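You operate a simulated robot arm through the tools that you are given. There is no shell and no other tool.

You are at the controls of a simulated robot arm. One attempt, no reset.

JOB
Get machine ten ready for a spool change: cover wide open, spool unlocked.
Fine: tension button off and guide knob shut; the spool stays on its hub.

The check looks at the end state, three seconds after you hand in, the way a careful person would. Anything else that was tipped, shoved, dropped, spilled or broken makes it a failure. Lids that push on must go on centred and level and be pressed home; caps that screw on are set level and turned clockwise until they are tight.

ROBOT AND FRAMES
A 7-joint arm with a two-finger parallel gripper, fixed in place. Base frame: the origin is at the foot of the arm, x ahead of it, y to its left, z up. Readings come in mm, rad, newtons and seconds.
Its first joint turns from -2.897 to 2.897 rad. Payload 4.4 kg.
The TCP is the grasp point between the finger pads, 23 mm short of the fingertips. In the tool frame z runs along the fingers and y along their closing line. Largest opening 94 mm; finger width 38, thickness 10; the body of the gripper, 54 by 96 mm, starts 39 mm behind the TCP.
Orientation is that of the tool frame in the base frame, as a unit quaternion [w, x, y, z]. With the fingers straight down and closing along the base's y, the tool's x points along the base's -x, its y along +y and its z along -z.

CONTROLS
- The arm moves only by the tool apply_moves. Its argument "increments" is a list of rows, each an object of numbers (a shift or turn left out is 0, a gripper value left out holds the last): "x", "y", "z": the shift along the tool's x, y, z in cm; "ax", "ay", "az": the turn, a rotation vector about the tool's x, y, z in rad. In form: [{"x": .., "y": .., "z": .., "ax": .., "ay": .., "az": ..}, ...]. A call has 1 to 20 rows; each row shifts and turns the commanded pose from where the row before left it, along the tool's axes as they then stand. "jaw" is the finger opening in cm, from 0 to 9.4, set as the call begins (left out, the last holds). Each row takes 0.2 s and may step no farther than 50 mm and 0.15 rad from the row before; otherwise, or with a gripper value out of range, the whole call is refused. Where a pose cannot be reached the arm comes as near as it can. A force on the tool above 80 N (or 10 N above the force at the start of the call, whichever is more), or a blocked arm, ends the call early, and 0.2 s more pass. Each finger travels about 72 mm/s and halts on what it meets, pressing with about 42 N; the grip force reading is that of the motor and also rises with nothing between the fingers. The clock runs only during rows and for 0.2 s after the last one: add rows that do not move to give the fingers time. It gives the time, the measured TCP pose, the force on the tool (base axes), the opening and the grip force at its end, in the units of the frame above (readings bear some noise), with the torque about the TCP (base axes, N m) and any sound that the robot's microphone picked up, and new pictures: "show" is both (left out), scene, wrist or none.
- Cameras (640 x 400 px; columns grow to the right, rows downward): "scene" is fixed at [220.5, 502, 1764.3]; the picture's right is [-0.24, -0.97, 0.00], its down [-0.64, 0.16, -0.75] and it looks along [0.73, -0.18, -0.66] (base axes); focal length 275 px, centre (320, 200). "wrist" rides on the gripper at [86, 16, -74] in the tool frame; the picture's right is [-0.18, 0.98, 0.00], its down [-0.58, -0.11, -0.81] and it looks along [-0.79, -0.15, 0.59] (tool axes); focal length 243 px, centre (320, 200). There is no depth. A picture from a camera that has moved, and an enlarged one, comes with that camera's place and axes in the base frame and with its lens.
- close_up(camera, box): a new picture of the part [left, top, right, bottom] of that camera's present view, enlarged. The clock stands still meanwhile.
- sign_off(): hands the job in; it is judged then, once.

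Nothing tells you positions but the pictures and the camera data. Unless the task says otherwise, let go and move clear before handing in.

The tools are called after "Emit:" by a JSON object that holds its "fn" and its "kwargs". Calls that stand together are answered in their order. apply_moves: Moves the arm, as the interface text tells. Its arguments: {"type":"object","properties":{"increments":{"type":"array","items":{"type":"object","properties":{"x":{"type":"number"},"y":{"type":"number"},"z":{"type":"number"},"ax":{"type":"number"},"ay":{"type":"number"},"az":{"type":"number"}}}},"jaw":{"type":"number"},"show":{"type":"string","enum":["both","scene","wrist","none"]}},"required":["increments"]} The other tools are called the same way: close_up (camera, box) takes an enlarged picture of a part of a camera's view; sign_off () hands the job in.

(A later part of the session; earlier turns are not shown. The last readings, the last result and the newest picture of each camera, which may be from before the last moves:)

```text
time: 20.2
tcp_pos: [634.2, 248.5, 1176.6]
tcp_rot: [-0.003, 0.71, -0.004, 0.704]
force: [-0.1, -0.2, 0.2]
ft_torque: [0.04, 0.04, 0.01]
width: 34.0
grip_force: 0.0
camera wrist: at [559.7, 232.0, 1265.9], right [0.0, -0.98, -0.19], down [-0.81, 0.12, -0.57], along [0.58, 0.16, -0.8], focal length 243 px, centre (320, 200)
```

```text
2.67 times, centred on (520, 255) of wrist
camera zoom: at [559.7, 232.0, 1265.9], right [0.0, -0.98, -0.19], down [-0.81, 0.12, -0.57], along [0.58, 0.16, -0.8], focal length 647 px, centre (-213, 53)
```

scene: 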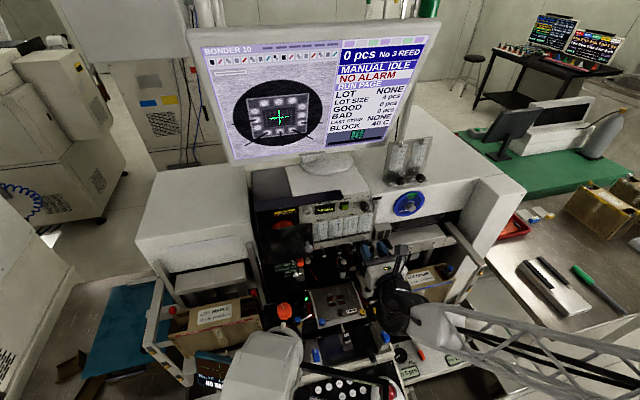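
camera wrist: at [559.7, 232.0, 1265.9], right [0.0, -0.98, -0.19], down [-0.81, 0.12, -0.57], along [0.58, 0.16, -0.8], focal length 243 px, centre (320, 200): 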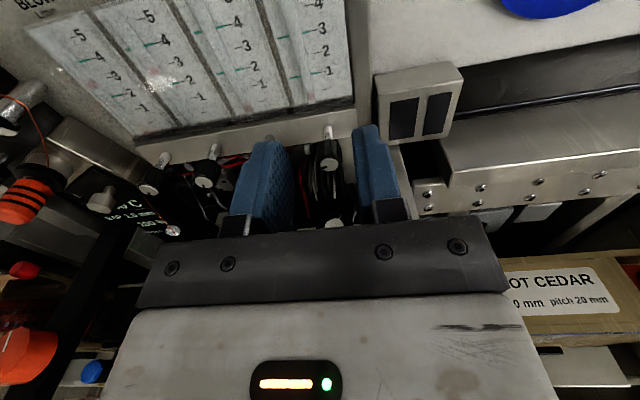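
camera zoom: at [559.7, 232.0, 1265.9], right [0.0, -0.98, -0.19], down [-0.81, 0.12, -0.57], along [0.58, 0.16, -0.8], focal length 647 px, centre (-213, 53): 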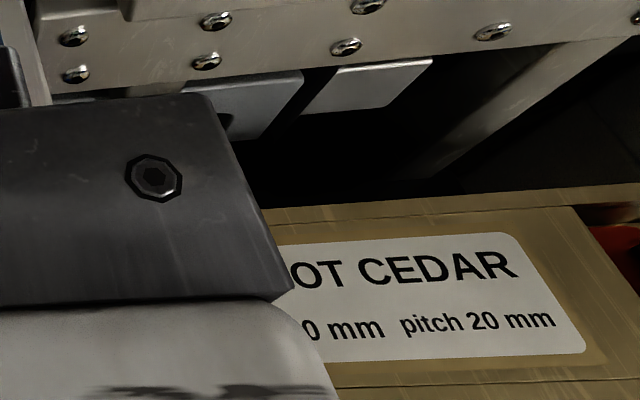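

No box displacement visible (label at the same pixels), and force is back to zero. The contact was probably with the left frame rail of the right magazine carrier; I'll lift and shift left to measure that rail properly.

Emit:
{"fn": "apply_moves", "kwargs": {"increments": [{"x": 4}, {"x": 4, "y": -2}, {"y": -4}, {"y": -4}], "jaw": 9.0}}

Emit:
{"fn": "close_up", "kwargs": {"camera": "scene", "box": [340, 200, 500, 320]}}

Emit:
{"fn": "close_up", "kwargs": {"camera": "wrist", "box": [400, 60, 640, 260]}}

```text
time: 21.2
tcp_pos: [634.9, 346.9, 1259.5]
tcp_rot: [-0.003, 0.71, -0.004, 0.704]
force: [0.1, 0.2, -0.1]
ft_torque: [0.0, 0.02, -0.03]
width: 90.0
grip_force: 0.1
camera wrist: at [561.3, 330.3, 1347.9], right [0.0, -0.98, -0.2], down [-0.81, 0.12, -0.57], along [0.59, 0.16, -0.8], focal length 243 px, centre (320, 200)
```

scene: 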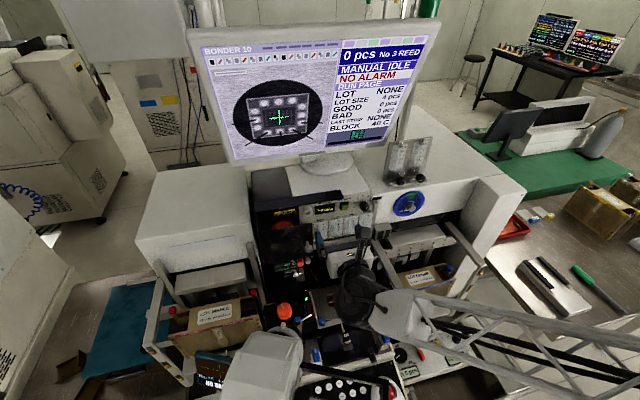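
wrist: 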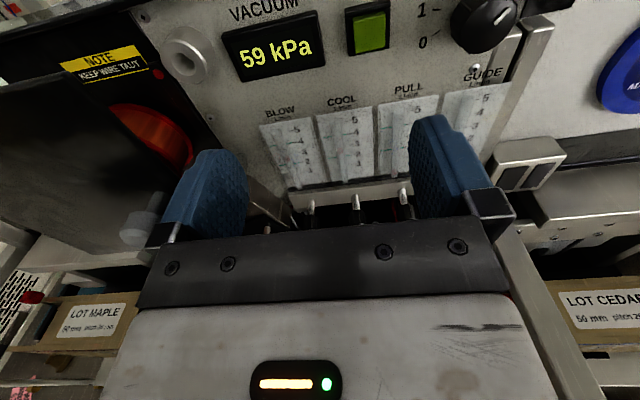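

```text
3.33 times, centred on (420, 260) of scene
camera zoom: at [220.5, 502.0, 1764.3], right [-0.24, -0.97, 0.0], down [-0.64, 0.16, -0.75], along [0.73, -0.18, -0.66], focal length 918 px, centre (-13, 0)
```

zoom: 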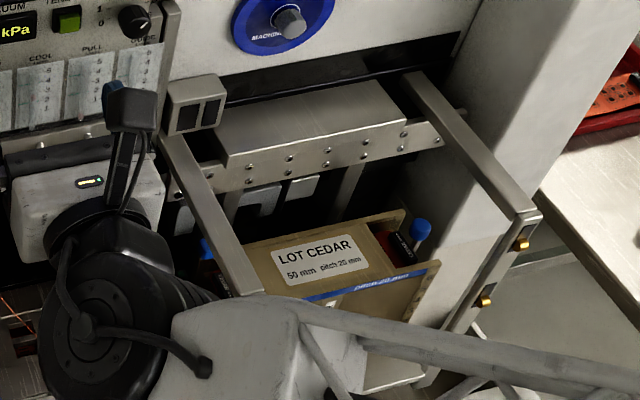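

```text
2.00 times, centred on (520, 160) of wrist
camera zoom: at [561.3, 330.3, 1347.9], right [0.0, -0.98, -0.2], down [-0.81, 0.12, -0.57], along [0.59, 0.16, -0.8], focal length 485 px, centre (-80, 280)
```

zoom: 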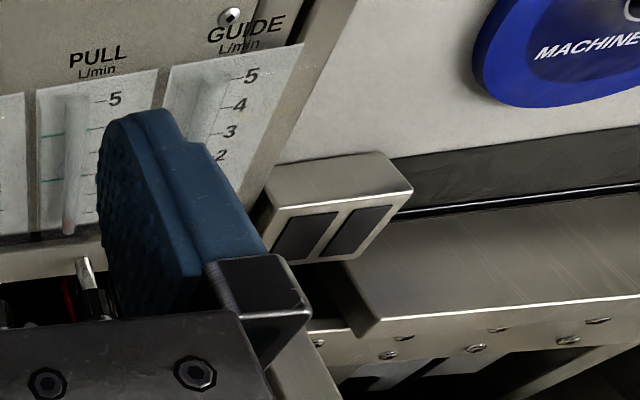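

The rail top is about z≈1125, y≈197–211, so the level gripper body rubbed it. Plan: lean the tool ~17° so the body stays up/left of the valve axis, and turn the valve about its own axis (base x) in clockwise strokes. I'll set that posture first at a safe spot.

Emit:
{"fn": "apply_moves", "kwargs": {"increments": [{"y": 3, "z": -2}, {"y": 3, "z": -2}, {"ay": -0.15}, {"ay": -0.15}, {"ax": -0.0443, "az": -0.1433}, {"ax": -0.0443, "az": -0.1433}, {"ax": -0.0443, "az": -0.1433}, {"ax": -0.0443, "az": -0.1433}, {"ax": -0.0443, "az": -0.1433}, {"ax": -0.0443, "az": -0.1433}, {"ax": -0.0443, "az": -0.1433}, {"ax": -0.0443, "az": -0.1433}], "jaw": 3.4}}

```text
time: 23.8
tcp_pos: [595.9, 289.8, 1256.0]
tcp_rot: [0.451, 0.669, 0.334, 0.488]
force: [-1.0, -0.3, 1.1]
ft_torque: [-0.03, -0.02, 0.03]
width: 34.1
grip_force: 0.0
camera wrist: at [549.8, 380.9, 1313.1], right [-0.05, -0.53, 0.85], down [-0.94, -0.25, -0.21], along [0.33, -0.81, -0.49], focal length 243 px, centre (320, 200)
```

scene: 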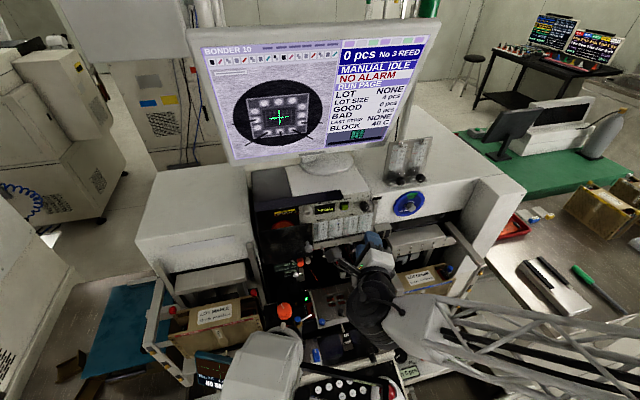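
wrist: 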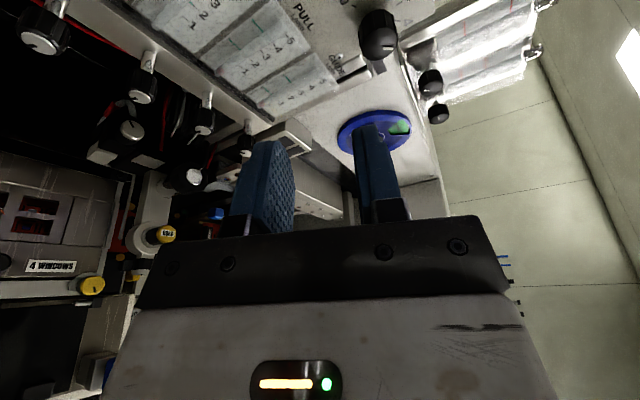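

Posture reached precisely (lean 17°, body up-left). Descending to valve height, still ~75 mm short of it.

Emit:
{"fn": "apply_moves", "kwargs": {"increments": [{"x": -2.42, "y": -2.73, "z": 0.75}, {"x": -2.42, "y": -2.73, "z": 0.75}, {"x": -2.42, "y": -2.73, "z": 0.75}]}}

Emit:
{"fn": "close_up", "kwargs": {"camera": "wrist", "box": [160, 40, 460, 240]}}

Emit:
{"fn": "close_up", "kwargs": {"camera": "scene", "box": [310, 210, 470, 330]}}

```text
time: 24.6
tcp_pos: [594.4, 249.3, 1152.3]
tcp_rot: [0.449, 0.669, 0.334, 0.489]
force: [-0.3, 0.6, 0.2]
ft_torque: [0.01, 0.0, 0.0]
width: 33.9
grip_force: 0.0
camera wrist: at [549.2, 340.8, 1208.4], right [-0.05, -0.53, 0.85], down [-0.94, -0.25, -0.21], along [0.33, -0.81, -0.49], focal length 243 px, centre (320, 200)
```

scene: 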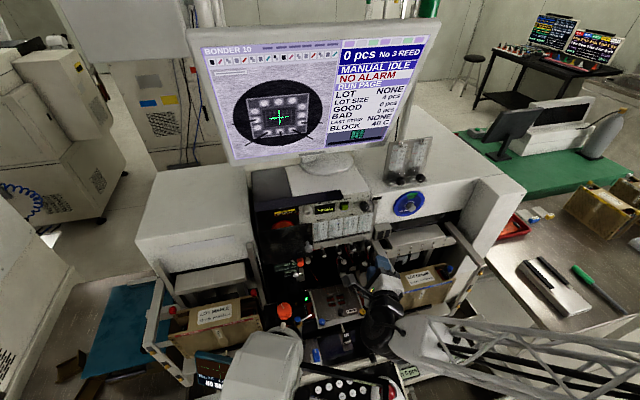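
wrist: 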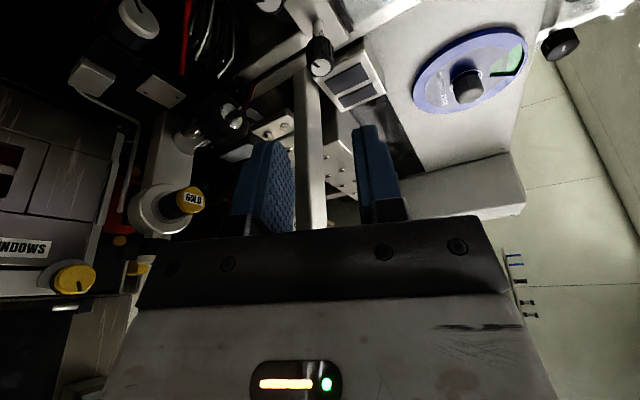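

```text
2.00 times, centred on (310, 140) of wrist
camera zoom: at [549.2, 340.8, 1208.4], right [-0.05, -0.53, 0.85], down [-0.94, -0.25, -0.21], along [0.33, -0.81, -0.49], focal length 485 px, centre (340, 320)
```

zoom: 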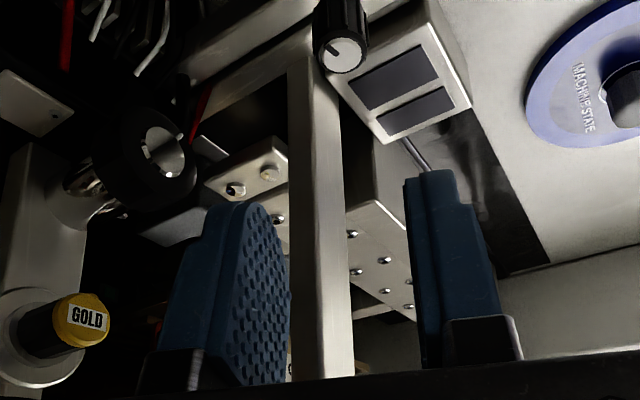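

```text
3.33 times, centred on (390, 270) of scene
camera zoom: at [220.5, 502.0, 1764.3], right [-0.24, -0.97, 0.0], down [-0.64, 0.16, -0.75], along [0.73, -0.18, -0.66], focal length 918 px, centre (87, -33)
```

zoom: 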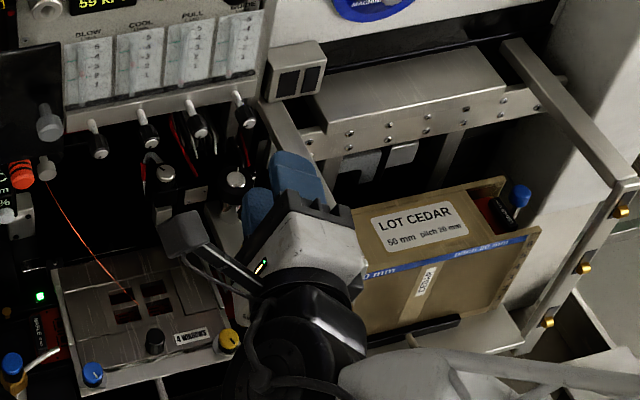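

From combining all rays, the valve face is better placed at (663, 249, 1160). Moving to that axis and forward 30 mm.

Emit:
{"fn": "apply_moves", "kwargs": {"increments": [{"x": 0.58, "y": 0.37, "z": 1.39}, {"x": 0.58, "y": 0.37, "z": 1.39}]}}

Emit:
{"fn": "close_up", "kwargs": {"camera": "wrist", "box": [200, 40, 440, 240]}}

Emit:
{"fn": "close_up", "kwargs": {"camera": "scene", "box": [330, 220, 410, 280]}}

```text
time: 25.2
tcp_pos: [625.4, 247.7, 1161.2]
tcp_rot: [0.45, 0.669, 0.333, 0.488]
force: [-0.4, -0.6, 0.0]
ft_torque: [0.02, 0.0, 0.0]
width: 33.9
grip_force: 0.0
camera wrist: at [579.5, 340.4, 1216.5], right [-0.05, -0.53, 0.85], down [-0.94, -0.25, -0.21], along [0.33, -0.81, -0.49], focal length 243 px, centre (320, 200)
```

scene: 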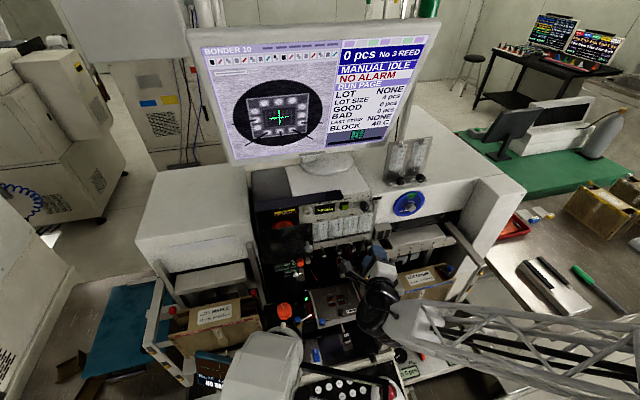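
wrist: 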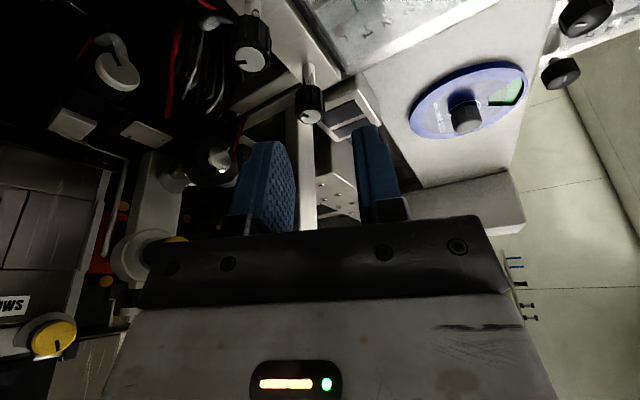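

```text
2.00 times, centred on (320, 140) of wrist
camera zoom: at [579.5, 340.4, 1216.5], right [-0.05, -0.53, 0.85], down [-0.94, -0.25, -0.21], along [0.33, -0.81, -0.49], focal length 485 px, centre (320, 320)
```

zoom: 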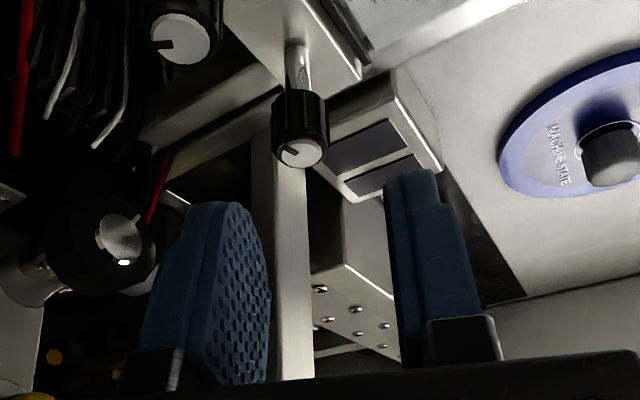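

```text
6.67 times, centred on (370, 250) of scene
camera zoom: at [220.5, 502.0, 1764.3], right [-0.24, -0.97, 0.0], down [-0.64, 0.16, -0.75], along [0.73, -0.18, -0.66], focal length 1836 px, centre (-13, -133)
```

zoom: 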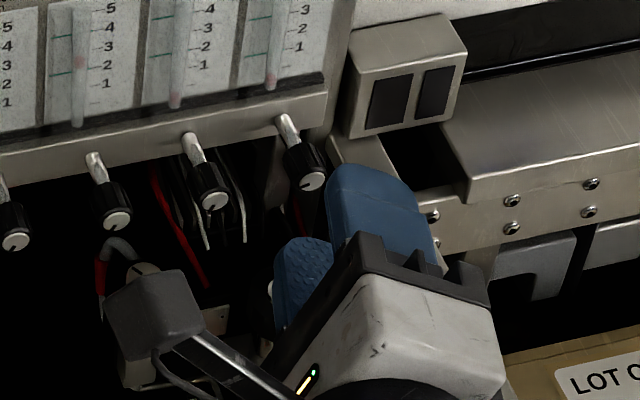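

Consistent: face at (663,250,1160), knob ≈14 mm diameter. Advancing so the pads straddle the front of the knob.

Emit:
{"fn": "apply_moves", "kwargs": {"increments": [{"x": 0.33, "y": -0.16, "z": 0.88}, {"x": 0.32, "z": 0.88}, {"x": 0.32, "z": 0.87}]}}

Emit:
{"fn": "close_up", "kwargs": {"camera": "wrist", "box": [220, 60, 420, 240]}}

Emit:
{"fn": "close_up", "kwargs": {"camera": "scene", "box": [330, 220, 410, 280]}}

```text
time: 26.0
tcp_pos: [653.8, 250.4, 1159.8]
tcp_rot: [0.451, 0.669, 0.334, 0.488]
force: [1.1, -0.6, 0.8]
ft_torque: [0.01, 0.0, -0.02]
width: 33.9
grip_force: 0.1
camera wrist: at [608.1, 342.6, 1216.5], right [-0.05, -0.53, 0.85], down [-0.94, -0.25, -0.21], along [0.33, -0.81, -0.49], focal length 243 px, centre (320, 200)
```

scene: 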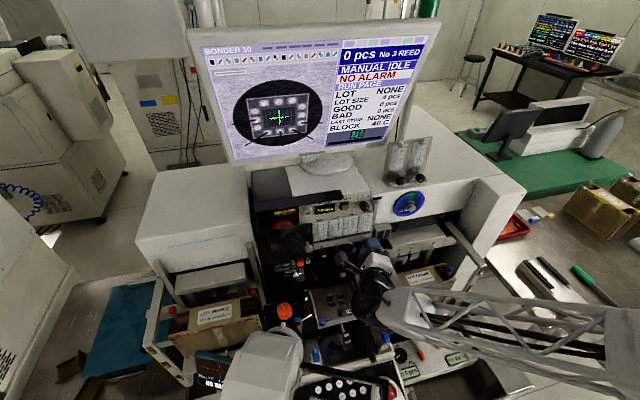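
wrist: 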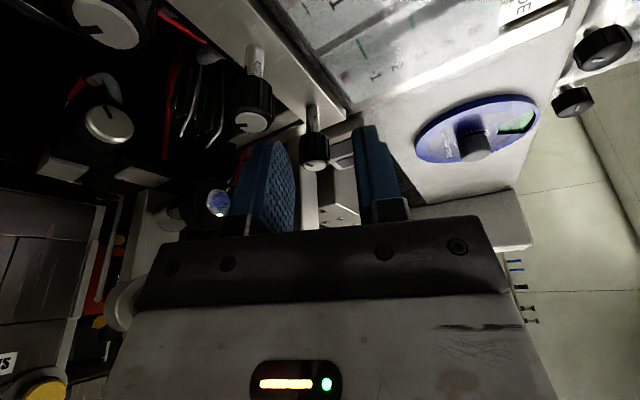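

```text
2.22 times, centred on (320, 150) of wrist
camera zoom: at [608.1, 342.6, 1216.5], right [-0.05, -0.53, 0.85], down [-0.94, -0.25, -0.21], along [0.33, -0.81, -0.49], focal length 539 px, centre (320, 311)
```

zoom: 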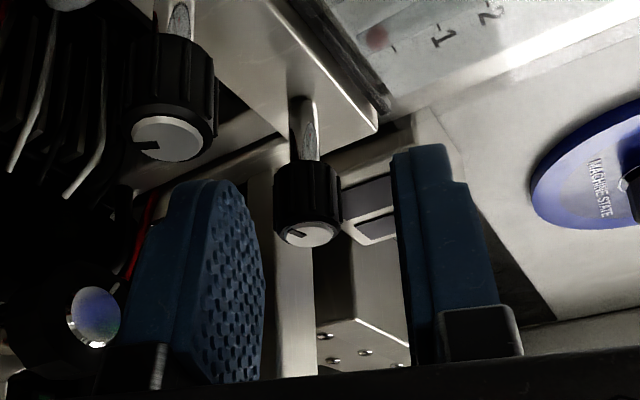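

```text
6.67 times, centred on (370, 250) of scene
camera zoom: at [220.5, 502.0, 1764.3], right [-0.24, -0.97, 0.0], down [-0.64, 0.16, -0.75], along [0.73, -0.18, -0.66], focal length 1836 px, centre (-13, -133)
```

zoom: 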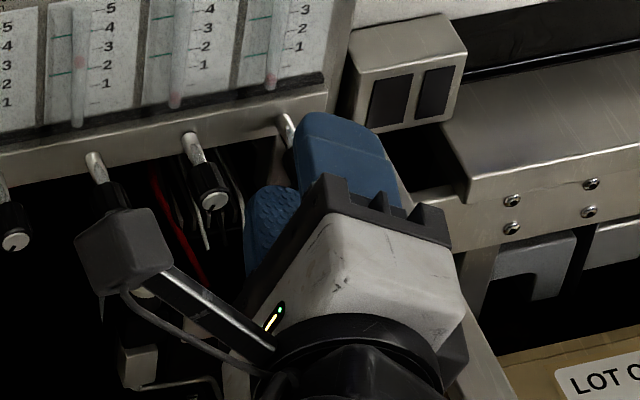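

Knob sits between the pads, ~2 mm off-centre. Nudge and close.

Emit:
{"fn": "apply_moves", "kwargs": {"increments": [{"y": -0.17}, {}], "show": "none"}}

Emit:
{"fn": "apply_moves", "kwargs": {"increments": [{}, {}, {}], "jaw": 1.0}}

Emit:
{"fn": "close_up", "kwargs": {"camera": "wrist", "box": [220, 60, 420, 240]}}

```text
time: 26.6
tcp_pos: [652.7, 252.2, 1158.8]
tcp_rot: [0.45, 0.669, 0.333, 0.489]
force: [0.1, -0.5, 0.1]
ft_torque: [-0.02, -0.01, 0.01]
width: 33.9
grip_force: 0.0
```

```text
time: 27.4
tcp_pos: [652.4, 251.7, 1157.8]
tcp_rot: [0.449, 0.67, 0.334, 0.488]
force: [3.8, 4.6, -11.1]
ft_torque: [0.07, -0.08, 0.23]
width: 14.3
grip_force: 45.3
camera wrist: at [607.9, 343.4, 1213.7], right [-0.05, -0.53, 0.85], down [-0.94, -0.25, -0.21], along [0.33, -0.81, -0.49], focal length 243 px, centre (320, 200)
```

scene: 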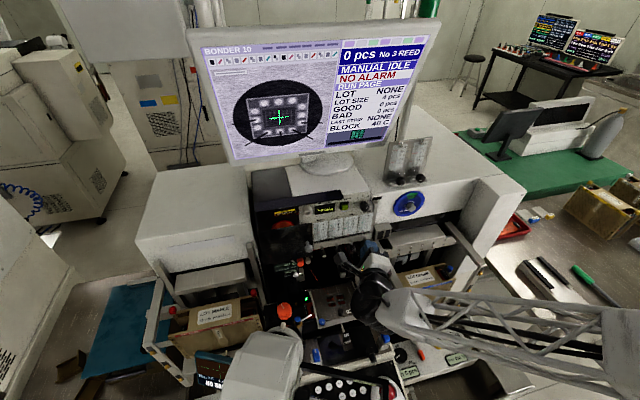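
wrist: 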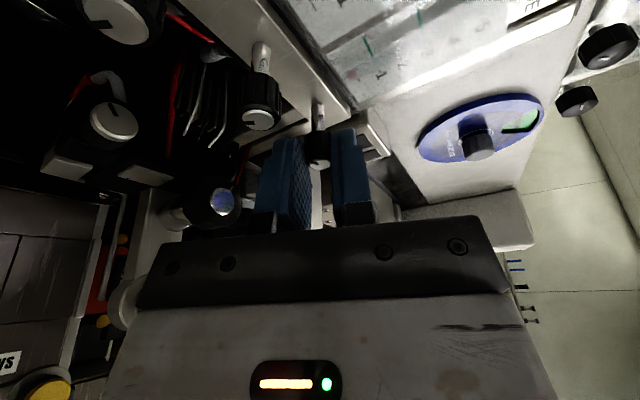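

```text
2.22 times, centred on (320, 150) of wrist
camera zoom: at [607.9, 343.4, 1213.7], right [-0.05, -0.53, 0.85], down [-0.94, -0.25, -0.21], along [0.33, -0.81, -0.49], focal length 539 px, centre (320, 311)
```

zoom: 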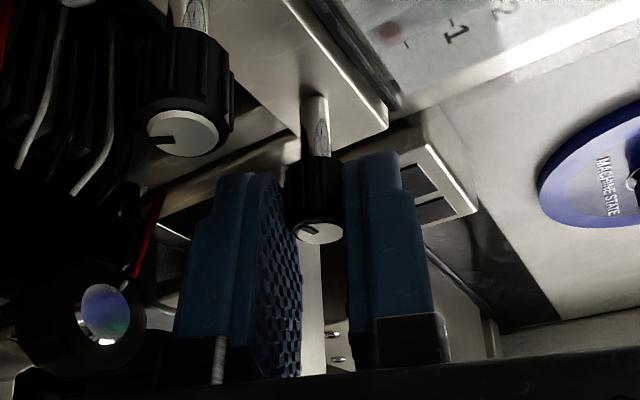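

Gripped (14.3 mm). Relieve the side load and start turning clockwise in small steps, watching the torque.

Emit:
{"fn": "apply_moves", "kwargs": {"increments": [{"y": -0.15}, {"ax": 0.02955, "az": 0.0955}, {"ax": 0.02955, "az": 0.0955}, {"ax": 0.02955, "az": 0.0955}, {"ax": 0.02955, "az": 0.0955}]}}

Emit:
{"fn": "close_up", "kwargs": {"camera": "wrist", "box": [220, 60, 420, 240]}}

```text
time: 28.6
tcp_pos: [652.8, 251.4, 1158.7]
tcp_rot: [0.31, 0.745, 0.226, 0.546]
force: [18.4, -49.9, 24.5]
ft_torque: [-0.31, -0.49, -0.71]
width: 14.5
grip_force: 45.1
camera wrist: at [608.1, 314.2, 1246.7], right [-0.05, -0.82, 0.57], down [-0.94, -0.14, -0.3], along [0.32, -0.56, -0.77], focal length 243 px, centre (320, 200)
```

scene: 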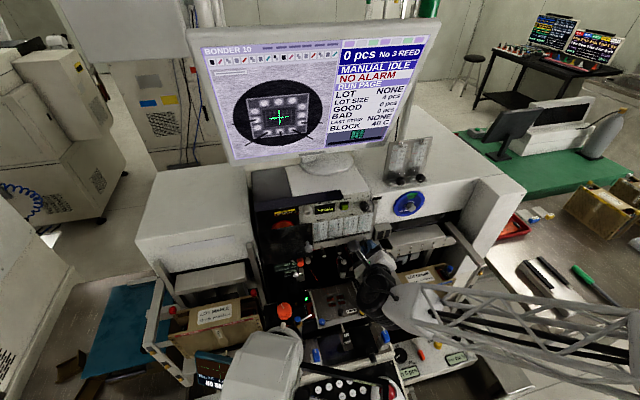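
wrist: 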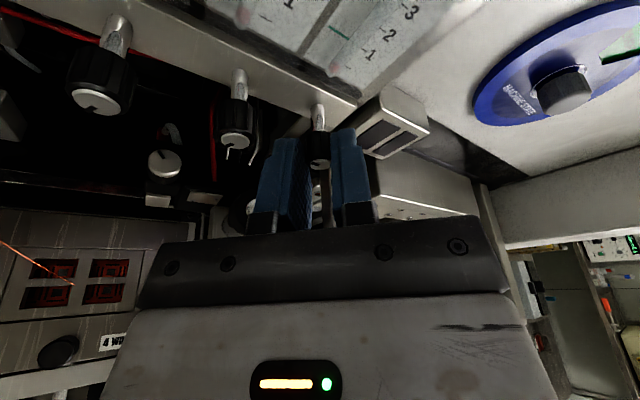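

```text
2.22 times, centred on (320, 150) of wrist
camera zoom: at [608.1, 314.2, 1246.7], right [-0.05, -0.82, 0.57], down [-0.94, -0.14, -0.3], along [0.32, -0.56, -0.77], focal length 539 px, centre (320, 311)
```

zoom: 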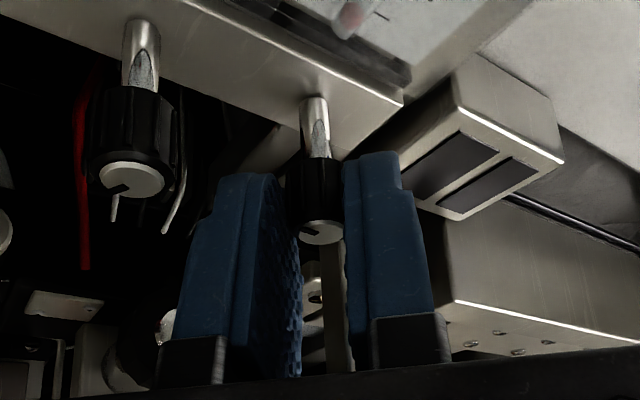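

The knob turns with the fingers, but side force is high (≈58 N) because I over-corrected. Shift back along the closing axis and check.

Emit:
{"fn": "apply_moves", "kwargs": {"increments": [{"y": 0.08}, {"y": 0.08}], "show": "none"}}

```text
time: 29.2
tcp_pos: [653.9, 250.4, 1159.8]
tcp_rot: [0.308, 0.745, 0.229, 0.546]
force: [19.9, -46.1, 38.2]
ft_torque: [-0.32, -0.14, -1.39]
width: 14.5
grip_force: 45.1
```

Force didn't drop, so I'll probe the other direction by a small amount to learn the sign.

Emit:
{"fn": "apply_moves", "kwargs": {"increments": [{"y": -0.1}, {}], "show": "none"}}

Emit:
{"fn": "apply_moves", "kwargs": {"increments": [{"y": -0.1}, {}], "show": "none"}}

```text
time: 29.6
tcp_pos: [653.5, 251.6, 1159.1]
tcp_rot: [0.309, 0.745, 0.227, 0.546]
force: [-5.1, -21.5, 3.1]
ft_torque: [-0.09, 0.0, -0.48]
width: 14.4
grip_force: 44.8
stopped in row 2: the force on the tool passed its limit at 82 N (the readings are from after the stop); the commanded pose is now the measured one
```

```text
time: 30.2
tcp_pos: [653.1, 251.7, 1159.4]
tcp_rot: [0.309, 0.745, 0.226, 0.547]
force: [-23.7, -56.0, 18.4]
ft_torque: [-0.33, -0.09, -1.07]
width: 14.5
grip_force: 45.2
```

Moving −y raises the +y force as expected (stiff grip, ~40 N/mm). I'll ease back to zero the load, waiting between.

Emit:
{"fn": "apply_moves", "kwargs": {"increments": [{"y": 0.1}, {}, {}], "show": "none"}}

Emit:
{"fn": "apply_moves", "kwargs": {"increments": [{}, {}, {}], "show": "none"}}

```text
time: 31.0
tcp_pos: [654.4, 252.1, 1159.8]
tcp_rot: [0.31, 0.744, 0.227, 0.546]
force: [-3.7, -38.8, 18.6]
ft_torque: [-0.22, -0.21, -0.82]
width: 14.6
grip_force: 45.1
```

```text
time: 31.8
tcp_pos: [653.8, 252.2, 1159.6]
tcp_rot: [0.31, 0.744, 0.227, 0.546]
force: [4.6, -33.0, 23.3]
ft_torque: [-0.26, -0.65, -0.28]
width: 14.5
grip_force: 44.9
```

Emit:
{"fn": "apply_moves", "kwargs": {"increments": [{"y": 0.1}, {}, {}], "show": "none"}}

Emit:
{"fn": "apply_moves", "kwargs": {"increments": [{"y": 0.1}, {}, {}], "show": "none"}}

```text
time: 32.6
tcp_pos: [653.2, 251.5, 1160.6]
tcp_rot: [0.308, 0.745, 0.228, 0.546]
force: [15.9, -3.6, 14.7]
ft_torque: [-0.09, -0.47, 0.16]
width: 14.8
grip_force: 45.5
```

```text
time: 33.4
tcp_pos: [653.5, 251.7, 1160.1]
tcp_rot: [0.308, 0.745, 0.229, 0.546]
force: [13.9, 38.2, -4.4]
ft_torque: [0.15, -0.63, 1.17]
width: 14.6
grip_force: 44.9
```

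Zero side load is about 0.7 mm back. Trim and continue turning clockwise.

Emit:
{"fn": "apply_moves", "kwargs": {"increments": [{"y": -0.07}, {}], "show": "none"}}

Emit:
{"fn": "apply_moves", "kwargs": {"increments": [{"ax": 0.02955, "az": 0.0955}, {"ax": 0.02955, "az": 0.0955}, {"ax": 0.02955, "az": 0.0955}], "show": "wrist"}}

```text
time: 34.0
tcp_pos: [653.3, 252.6, 1160.4]
tcp_rot: [0.31, 0.745, 0.228, 0.546]
force: [26.9, 41.1, -8.8]
ft_torque: [0.22, -0.26, 0.92]
width: 14.6
grip_force: 44.8
```

```text
time: 34.8
tcp_pos: [654.4, 250.1, 1159.7]
tcp_rot: [0.193, 0.783, 0.142, 0.574]
force: [25.0, 0.6, 3.4]
ft_torque: [-0.03, -0.17, 0.1]
width: 14.3
grip_force: 45.0
camera wrist: at [608.1, 285.3, 1262.7], right [-0.06, -0.95, 0.3], down [-0.94, -0.05, -0.33], along [0.33, -0.31, -0.89], focal length 243 px, centre (320, 200)
```

wrist: 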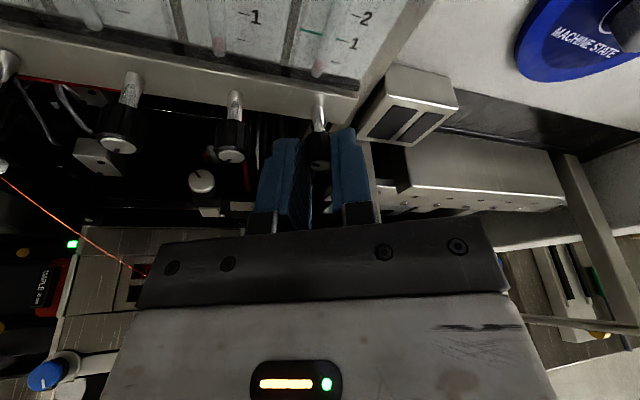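

Good: load settled. The knob seems to draw inward a little (+x force), so I'll follow it while turning further.

Emit:
{"fn": "apply_moves", "kwargs": {"increments": [{"x": 0.02, "z": 0.06, "ax": 0.02955, "az": 0.0955}, {"ax": 0.02955, "az": 0.0955}, {"ax": 0.02955, "az": 0.0955}], "show": "none"}}

Emit:
{"fn": "apply_moves", "kwargs": {"increments": [{"ax": 0.02955, "az": 0.0955}, {"ax": 0.02955, "az": 0.0955}, {"ax": 0.02955, "az": 0.0955}]}}

Emit:
{"fn": "close_up", "kwargs": {"camera": "wrist", "box": [220, 60, 420, 240]}}

Emit:
{"fn": "close_up", "kwargs": {"camera": "scene", "box": [330, 220, 430, 295]}}

```text
time: 35.6
tcp_pos: [653.2, 249.1, 1160.5]
tcp_rot: [0.078, 0.802, 0.052, 0.59]
force: [-17.7, -75.7, 25.5]
ft_torque: [-0.47, -0.31, -1.33]
width: 14.7
grip_force: 45.0
```

```text
time: 36.4
tcp_pos: [653.2, 251.4, 1159.6]
tcp_rot: [-0.044, 0.806, -0.034, 0.589]
force: [2.1, -30.3, -10.0]
ft_torque: [-0.06, 0.42, -0.45]
width: 23.3
grip_force: 15.0
camera wrist: at [608.1, 223.8, 1263.1], right [-0.06, -0.96, -0.28], down [-0.94, 0.15, -0.3], along [0.33, 0.25, -0.91], focal length 243 px, centre (320, 200)
```

scene: 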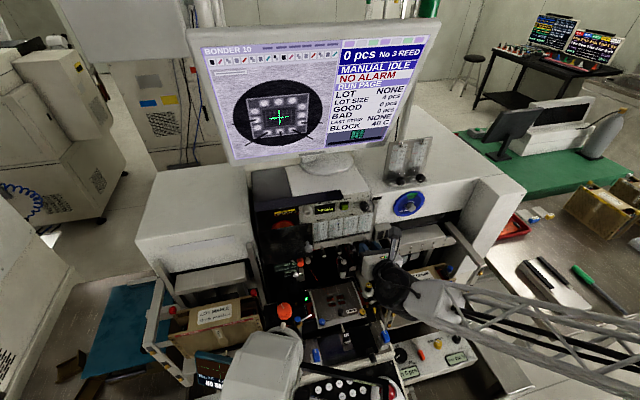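
wrist: 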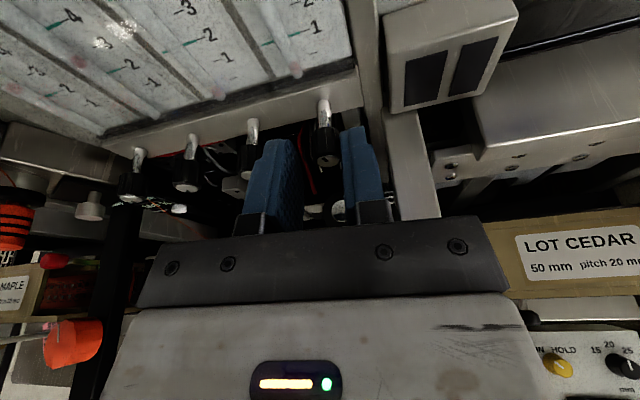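

```text
2.22 times, centred on (320, 150) of wrist
camera zoom: at [608.1, 223.8, 1263.1], right [-0.06, -0.96, -0.28], down [-0.94, 0.15, -0.3], along [0.33, 0.25, -0.91], focal length 539 px, centre (320, 311)
```

zoom: 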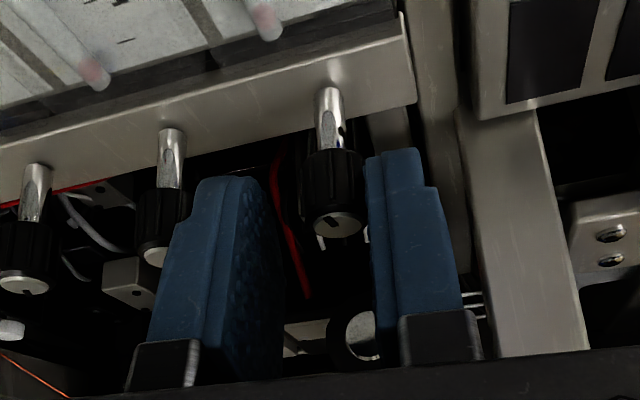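

```text
5.33 times, centred on (380, 258) of scene
camera zoom: at [220.5, 502.0, 1764.3], right [-0.24, -0.97, 0.0], down [-0.64, 0.16, -0.75], along [0.73, -0.18, -0.66], focal length 1469 px, centre (0, -107)
```

zoom: 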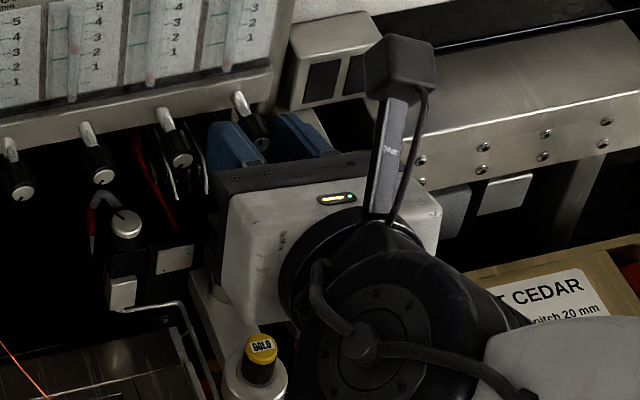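

The grip slipped at the end (width 23, low grip). I'll open, back straight off, and look at the knob's pointer.

Emit:
{"fn": "apply_moves", "kwargs": {"increments": [{}, {}, {"x": -0.6, "z": -1.9}, {"x": -0.6, "z": -1.9}], "jaw": 3.4}}

Emit:
{"fn": "close_up", "kwargs": {"camera": "wrist", "box": [250, 60, 400, 200]}}

Emit:
{"fn": "close_up", "kwargs": {"camera": "scene", "box": [345, 230, 395, 270]}}

```text
time: 37.4
tcp_pos: [612.8, 249.9, 1159.6]
tcp_rot: [-0.044, 0.805, -0.034, 0.591]
force: [-0.4, -0.4, 0.3]
ft_torque: [0.01, 0.01, 0.03]
width: 33.8
grip_force: 0.1
camera wrist: at [567.6, 223.3, 1264.7], right [-0.06, -0.96, -0.28], down [-0.94, 0.15, -0.3], along [0.33, 0.25, -0.91], focal length 243 px, centre (320, 200)
```

scene: 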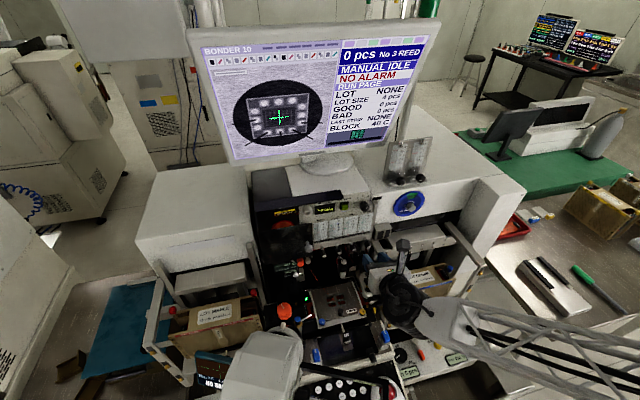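
wrist: 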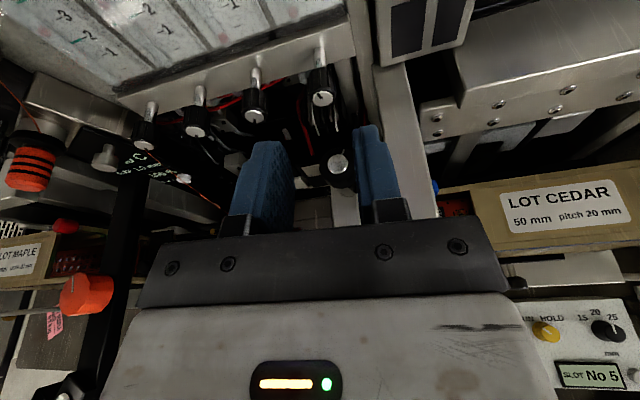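

```text
2.86 times, centred on (325, 130) of wrist
camera zoom: at [567.6, 223.3, 1264.7], right [-0.06, -0.96, -0.28], down [-0.94, 0.15, -0.3], along [0.33, 0.25, -0.91], focal length 693 px, centre (306, 400)
```

zoom: 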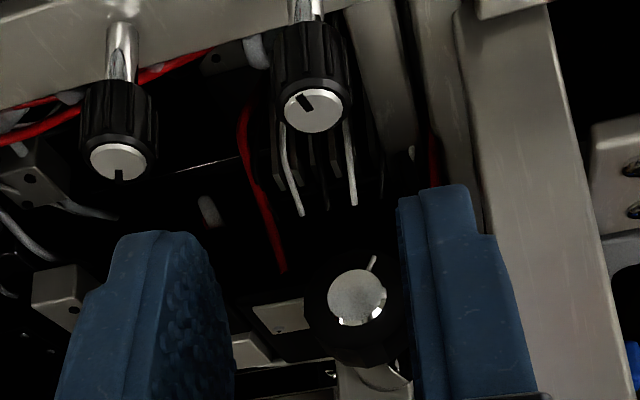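

```text
10.00 times, centred on (370, 250) of scene
camera zoom: at [220.5, 502.0, 1764.3], right [-0.24, -0.97, 0.0], down [-0.64, 0.16, -0.75], along [0.73, -0.18, -0.66], focal length 2754 px, centre (-180, -300)
```

zoom: 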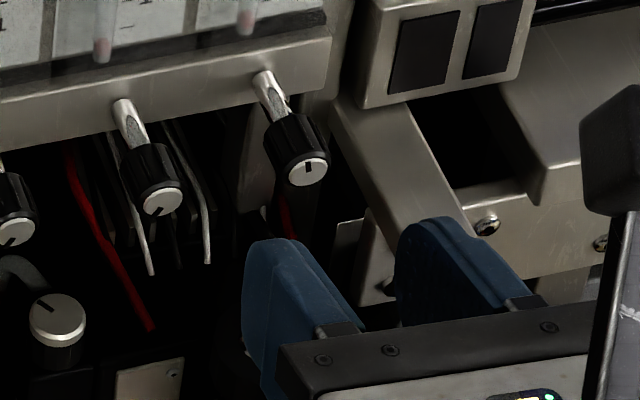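

Pointer has gone from ~9 o'clock to ~12 o'clock. Comparing other valves' pointers with their flows (flow ∝ angle from 12 o'clock) suggests 12 is shut. Zooming to judge how exact it is.

Emit:
{"fn": "close_up", "kwargs": {"camera": "scene", "box": [360, 240, 376, 250]}}

Emit:
{"fn": "close_up", "kwargs": {"camera": "wrist", "box": [300, 85, 340, 110]}}

Emit:
{"fn": "close_up", "kwargs": {"camera": "scene", "box": [320, 235, 360, 260]}}

```text
16.00 times, centred on (368, 245) of scene
camera zoom: at [220.5, 502.0, 1764.3], right [-0.24, -0.97, 0.0], down [-0.64, 0.16, -0.75], along [0.73, -0.18, -0.66], focal length 4406 px, centre (-448, -520)
```

zoom: 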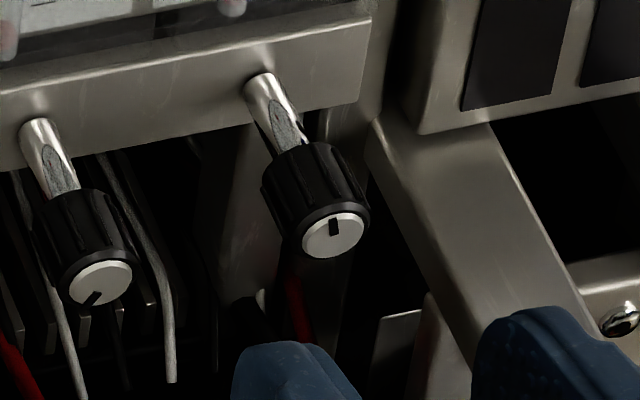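

```text
16.00 times, centred on (320, 98) of wrist
camera zoom: at [567.6, 223.3, 1264.7], right [-0.06, -0.96, -0.28], down [-0.94, 0.15, -0.3], along [0.33, 0.25, -0.91], focal length 3882 px, centre (320, 1840)
```

zoom: 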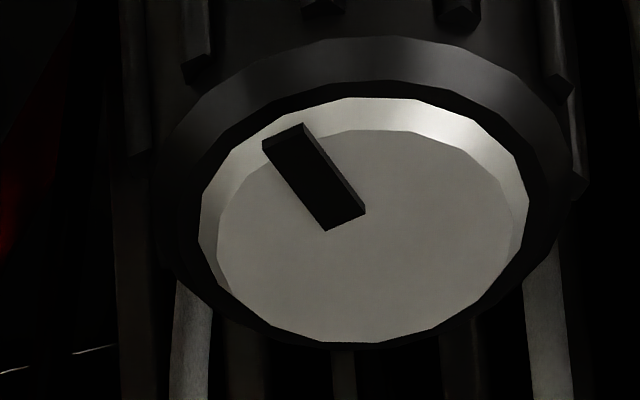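

```text
16.00 times, centred on (340, 248) of scene
camera zoom: at [220.5, 502.0, 1764.3], right [-0.24, -0.97, 0.0], down [-0.64, 0.16, -0.75], along [0.73, -0.18, -0.66], focal length 4406 px, centre (0, -560)
```

zoom: 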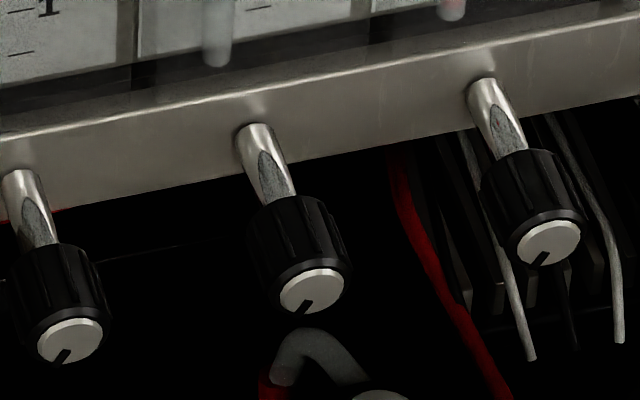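

The pointer is now ~5–12° short of 12 o'clock, so I'm not certain it's tight. I'll rewind with open fingers, regrip, and turn clockwise until I feel the stop.

Emit:
{"fn": "apply_moves", "kwargs": {"increments": [{"ax": -0.0443, "az": -0.1433}, {"ax": -0.0443, "az": -0.1433}, {"ax": -0.0443, "az": -0.1433}, {"ax": -0.0443, "az": -0.1433}, {"ax": -0.0443, "az": -0.1433}, {}, {}], "show": "wrist"}}

Emit:
{"fn": "close_up", "kwargs": {"camera": "wrist", "box": [220, 60, 420, 240]}}

```text
time: 39.0
tcp_pos: [614.5, 249.7, 1160.0]
tcp_rot: [0.254, 0.766, 0.185, 0.561]
force: [-0.8, -0.8, -0.3]
ft_torque: [0.0, -0.02, -0.01]
width: 33.8
grip_force: 0.1
camera wrist: at [568.7, 300.5, 1255.9], right [-0.06, -0.89, 0.45], down [-0.94, -0.1, -0.32], along [0.33, -0.44, -0.84], focal length 243 px, centre (320, 200)
```

wrist: 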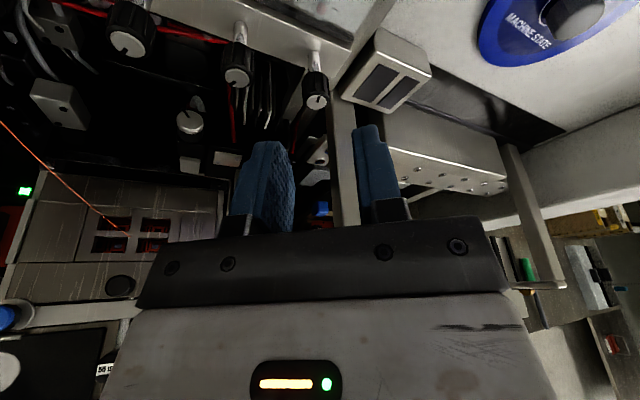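

```text
2.22 times, centred on (320, 150) of wrist
camera zoom: at [568.7, 300.5, 1255.9], right [-0.06, -0.89, 0.45], down [-0.94, -0.1, -0.32], along [0.33, -0.44, -0.84], focal length 539 px, centre (320, 311)
```

zoom: 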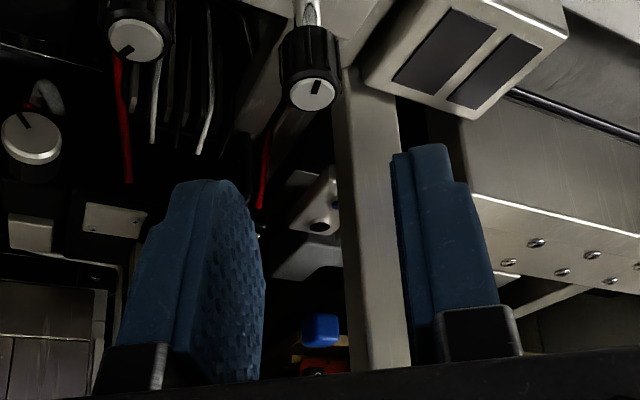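

Emit:
{"fn": "apply_moves", "kwargs": {"increments": [{"x": 0.576, "z": 1.862}, {"x": 0.576, "z": 1.862}, {}], "show": "none"}}

Emit:
{"fn": "apply_moves", "kwargs": {"increments": [{}, {}, {}], "jaw": 1.0, "show": "wrist"}}

Emit:
{"fn": "close_up", "kwargs": {"camera": "wrist", "box": [220, 60, 420, 240]}}

```text
time: 39.8
tcp_pos: [654.7, 250.9, 1160.0]
tcp_rot: [0.252, 0.765, 0.186, 0.562]
force: [0.0, 0.1, -0.5]
ft_torque: [-0.02, 0.01, 0.02]
width: 33.8
grip_force: 0.0
```

```text
time: 40.6
tcp_pos: [653.9, 250.6, 1160.1]
tcp_rot: [0.253, 0.766, 0.185, 0.562]
force: [4.4, -5.8, 3.5]
ft_torque: [-0.03, 0.1, 0.05]
width: 14.7
grip_force: 44.9
camera wrist: at [608.4, 300.4, 1255.7], right [-0.06, -0.89, 0.44], down [-0.94, -0.1, -0.32], along [0.33, -0.44, -0.84], focal length 243 px, centre (320, 200)
```

wrist: 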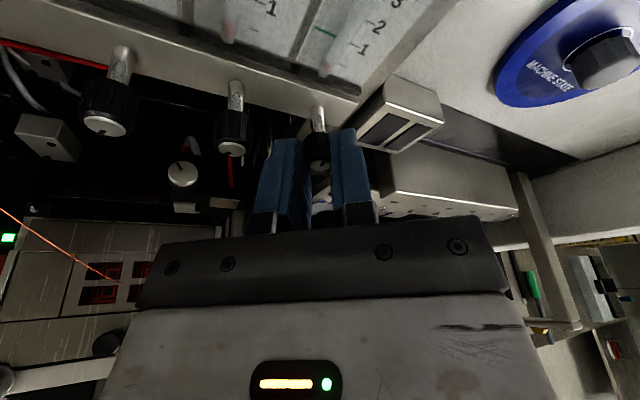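

```text
2.22 times, centred on (320, 150) of wrist
camera zoom: at [608.4, 300.4, 1255.7], right [-0.06, -0.89, 0.44], down [-0.94, -0.1, -0.32], along [0.33, -0.44, -0.84], focal length 539 px, centre (320, 311)
```

zoom: 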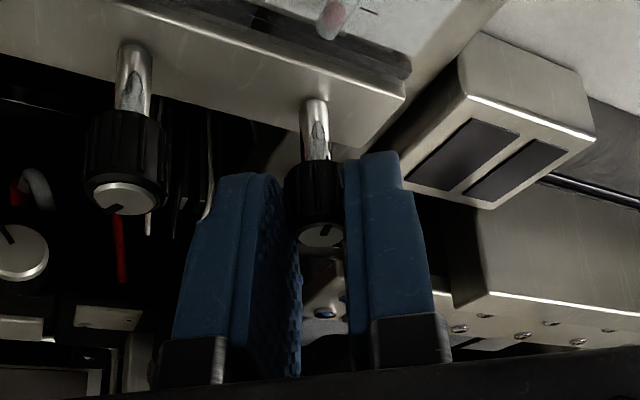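

Nicely centred grip (only 8 N). Turn clockwise in small steps.

Emit:
{"fn": "apply_moves", "kwargs": {"increments": [{"ax": 0.02955, "az": 0.0955}, {"ax": 0.02955, "az": 0.0955}], "show": "none"}}

Emit:
{"fn": "apply_moves", "kwargs": {"increments": [{"ax": 0.02955, "az": 0.0955}, {"ax": 0.02955, "az": 0.0955}], "show": "none"}}

Emit:
{"fn": "close_up", "kwargs": {"camera": "wrist", "box": [220, 60, 420, 240]}}

```text
time: 41.2
tcp_pos: [654.6, 248.7, 1161.0]
tcp_rot: [0.177, 0.787, 0.125, 0.578]
force: [-2.8, -28.1, 11.3]
ft_torque: [-0.18, -0.2, -0.37]
width: 14.8
grip_force: 44.7
```

```text
time: 41.8
tcp_pos: [654.0, 248.3, 1161.3]
tcp_rot: [0.097, 0.8, 0.068, 0.588]
force: [0.8, -75.2, 30.6]
ft_torque: [-0.64, -0.75, -1.07]
width: 14.4
grip_force: 44.6
```

```text
2.22 times, centred on (320, 150) of wrist
camera zoom: at [607.9, 258.4, 1269.6], right [-0.06, -1.0, 0.06], down [-0.94, 0.04, -0.33], along [0.33, -0.08, -0.94], focal length 539 px, centre (320, 311)
```

zoom: 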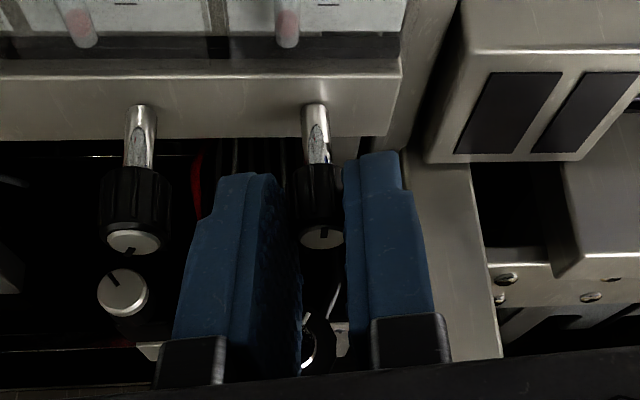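

Resistance rose sharply (torque −0.64 N·m) and the pointer stays at exactly 12 o'clock while the fingers rotate around it: the valve is at its stop, shut. Release and back off.

Emit:
{"fn": "apply_moves", "kwargs": {"increments": [{}, {}, {}, {"x": -0.6, "z": -1.9}, {"x": -0.6, "z": -1.9}], "jaw": 3.4}}

Emit:
{"fn": "close_up", "kwargs": {"camera": "scene", "box": [360, 240, 376, 250]}}

Emit:
{"fn": "close_up", "kwargs": {"camera": "wrist", "box": [290, 75, 350, 115]}}

```text
time: 43.0
tcp_pos: [614.0, 250.0, 1160.1]
tcp_rot: [0.097, 0.801, 0.07, 0.587]
force: [0.2, -0.7, 0.3]
ft_torque: [0.02, 0.01, 0.02]
width: 33.8
grip_force: 0.0
camera wrist: at [568.4, 260.2, 1267.4], right [-0.06, -1.0, 0.06], down [-0.94, 0.03, -0.33], along [0.33, -0.08, -0.94], focal length 243 px, centre (320, 200)
```

scene: 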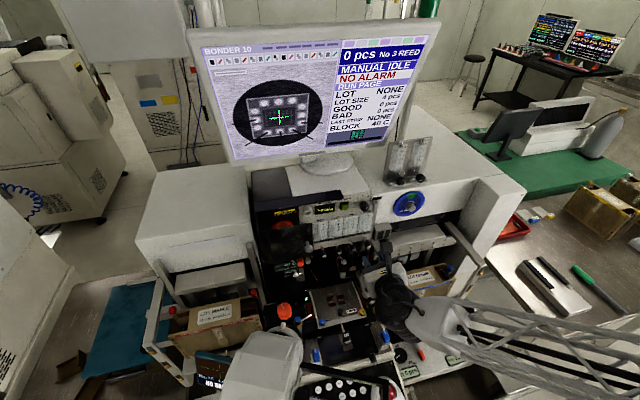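
wrist: 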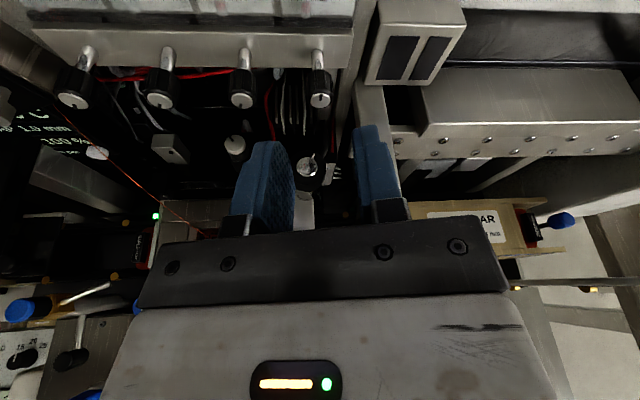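

```text
16.00 times, centred on (368, 245) of scene
camera zoom: at [220.5, 502.0, 1764.3], right [-0.24, -0.97, 0.0], down [-0.64, 0.16, -0.75], along [0.73, -0.18, -0.66], focal length 4406 px, centre (-448, -520)
```

zoom: 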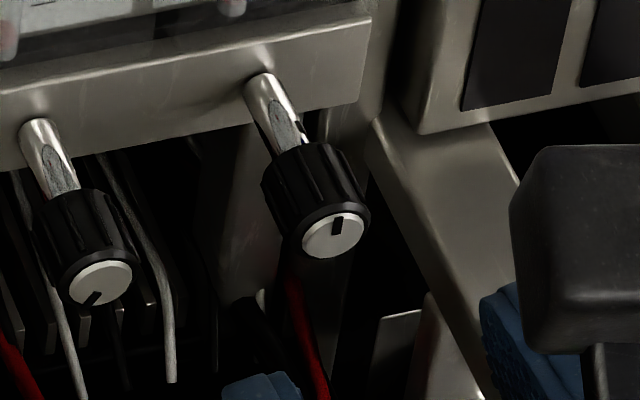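

```text
10.00 times, centred on (320, 95) of wrist
camera zoom: at [568.4, 260.2, 1267.4], right [-0.06, -1.0, 0.06], down [-0.94, 0.03, -0.33], along [0.33, -0.08, -0.94], focal length 2426 px, centre (320, 1250)
```

zoom: 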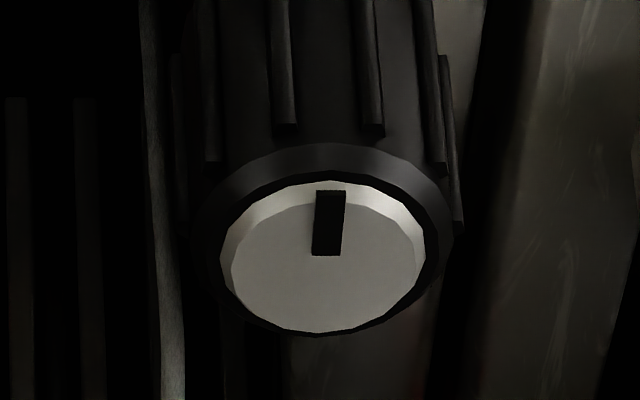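

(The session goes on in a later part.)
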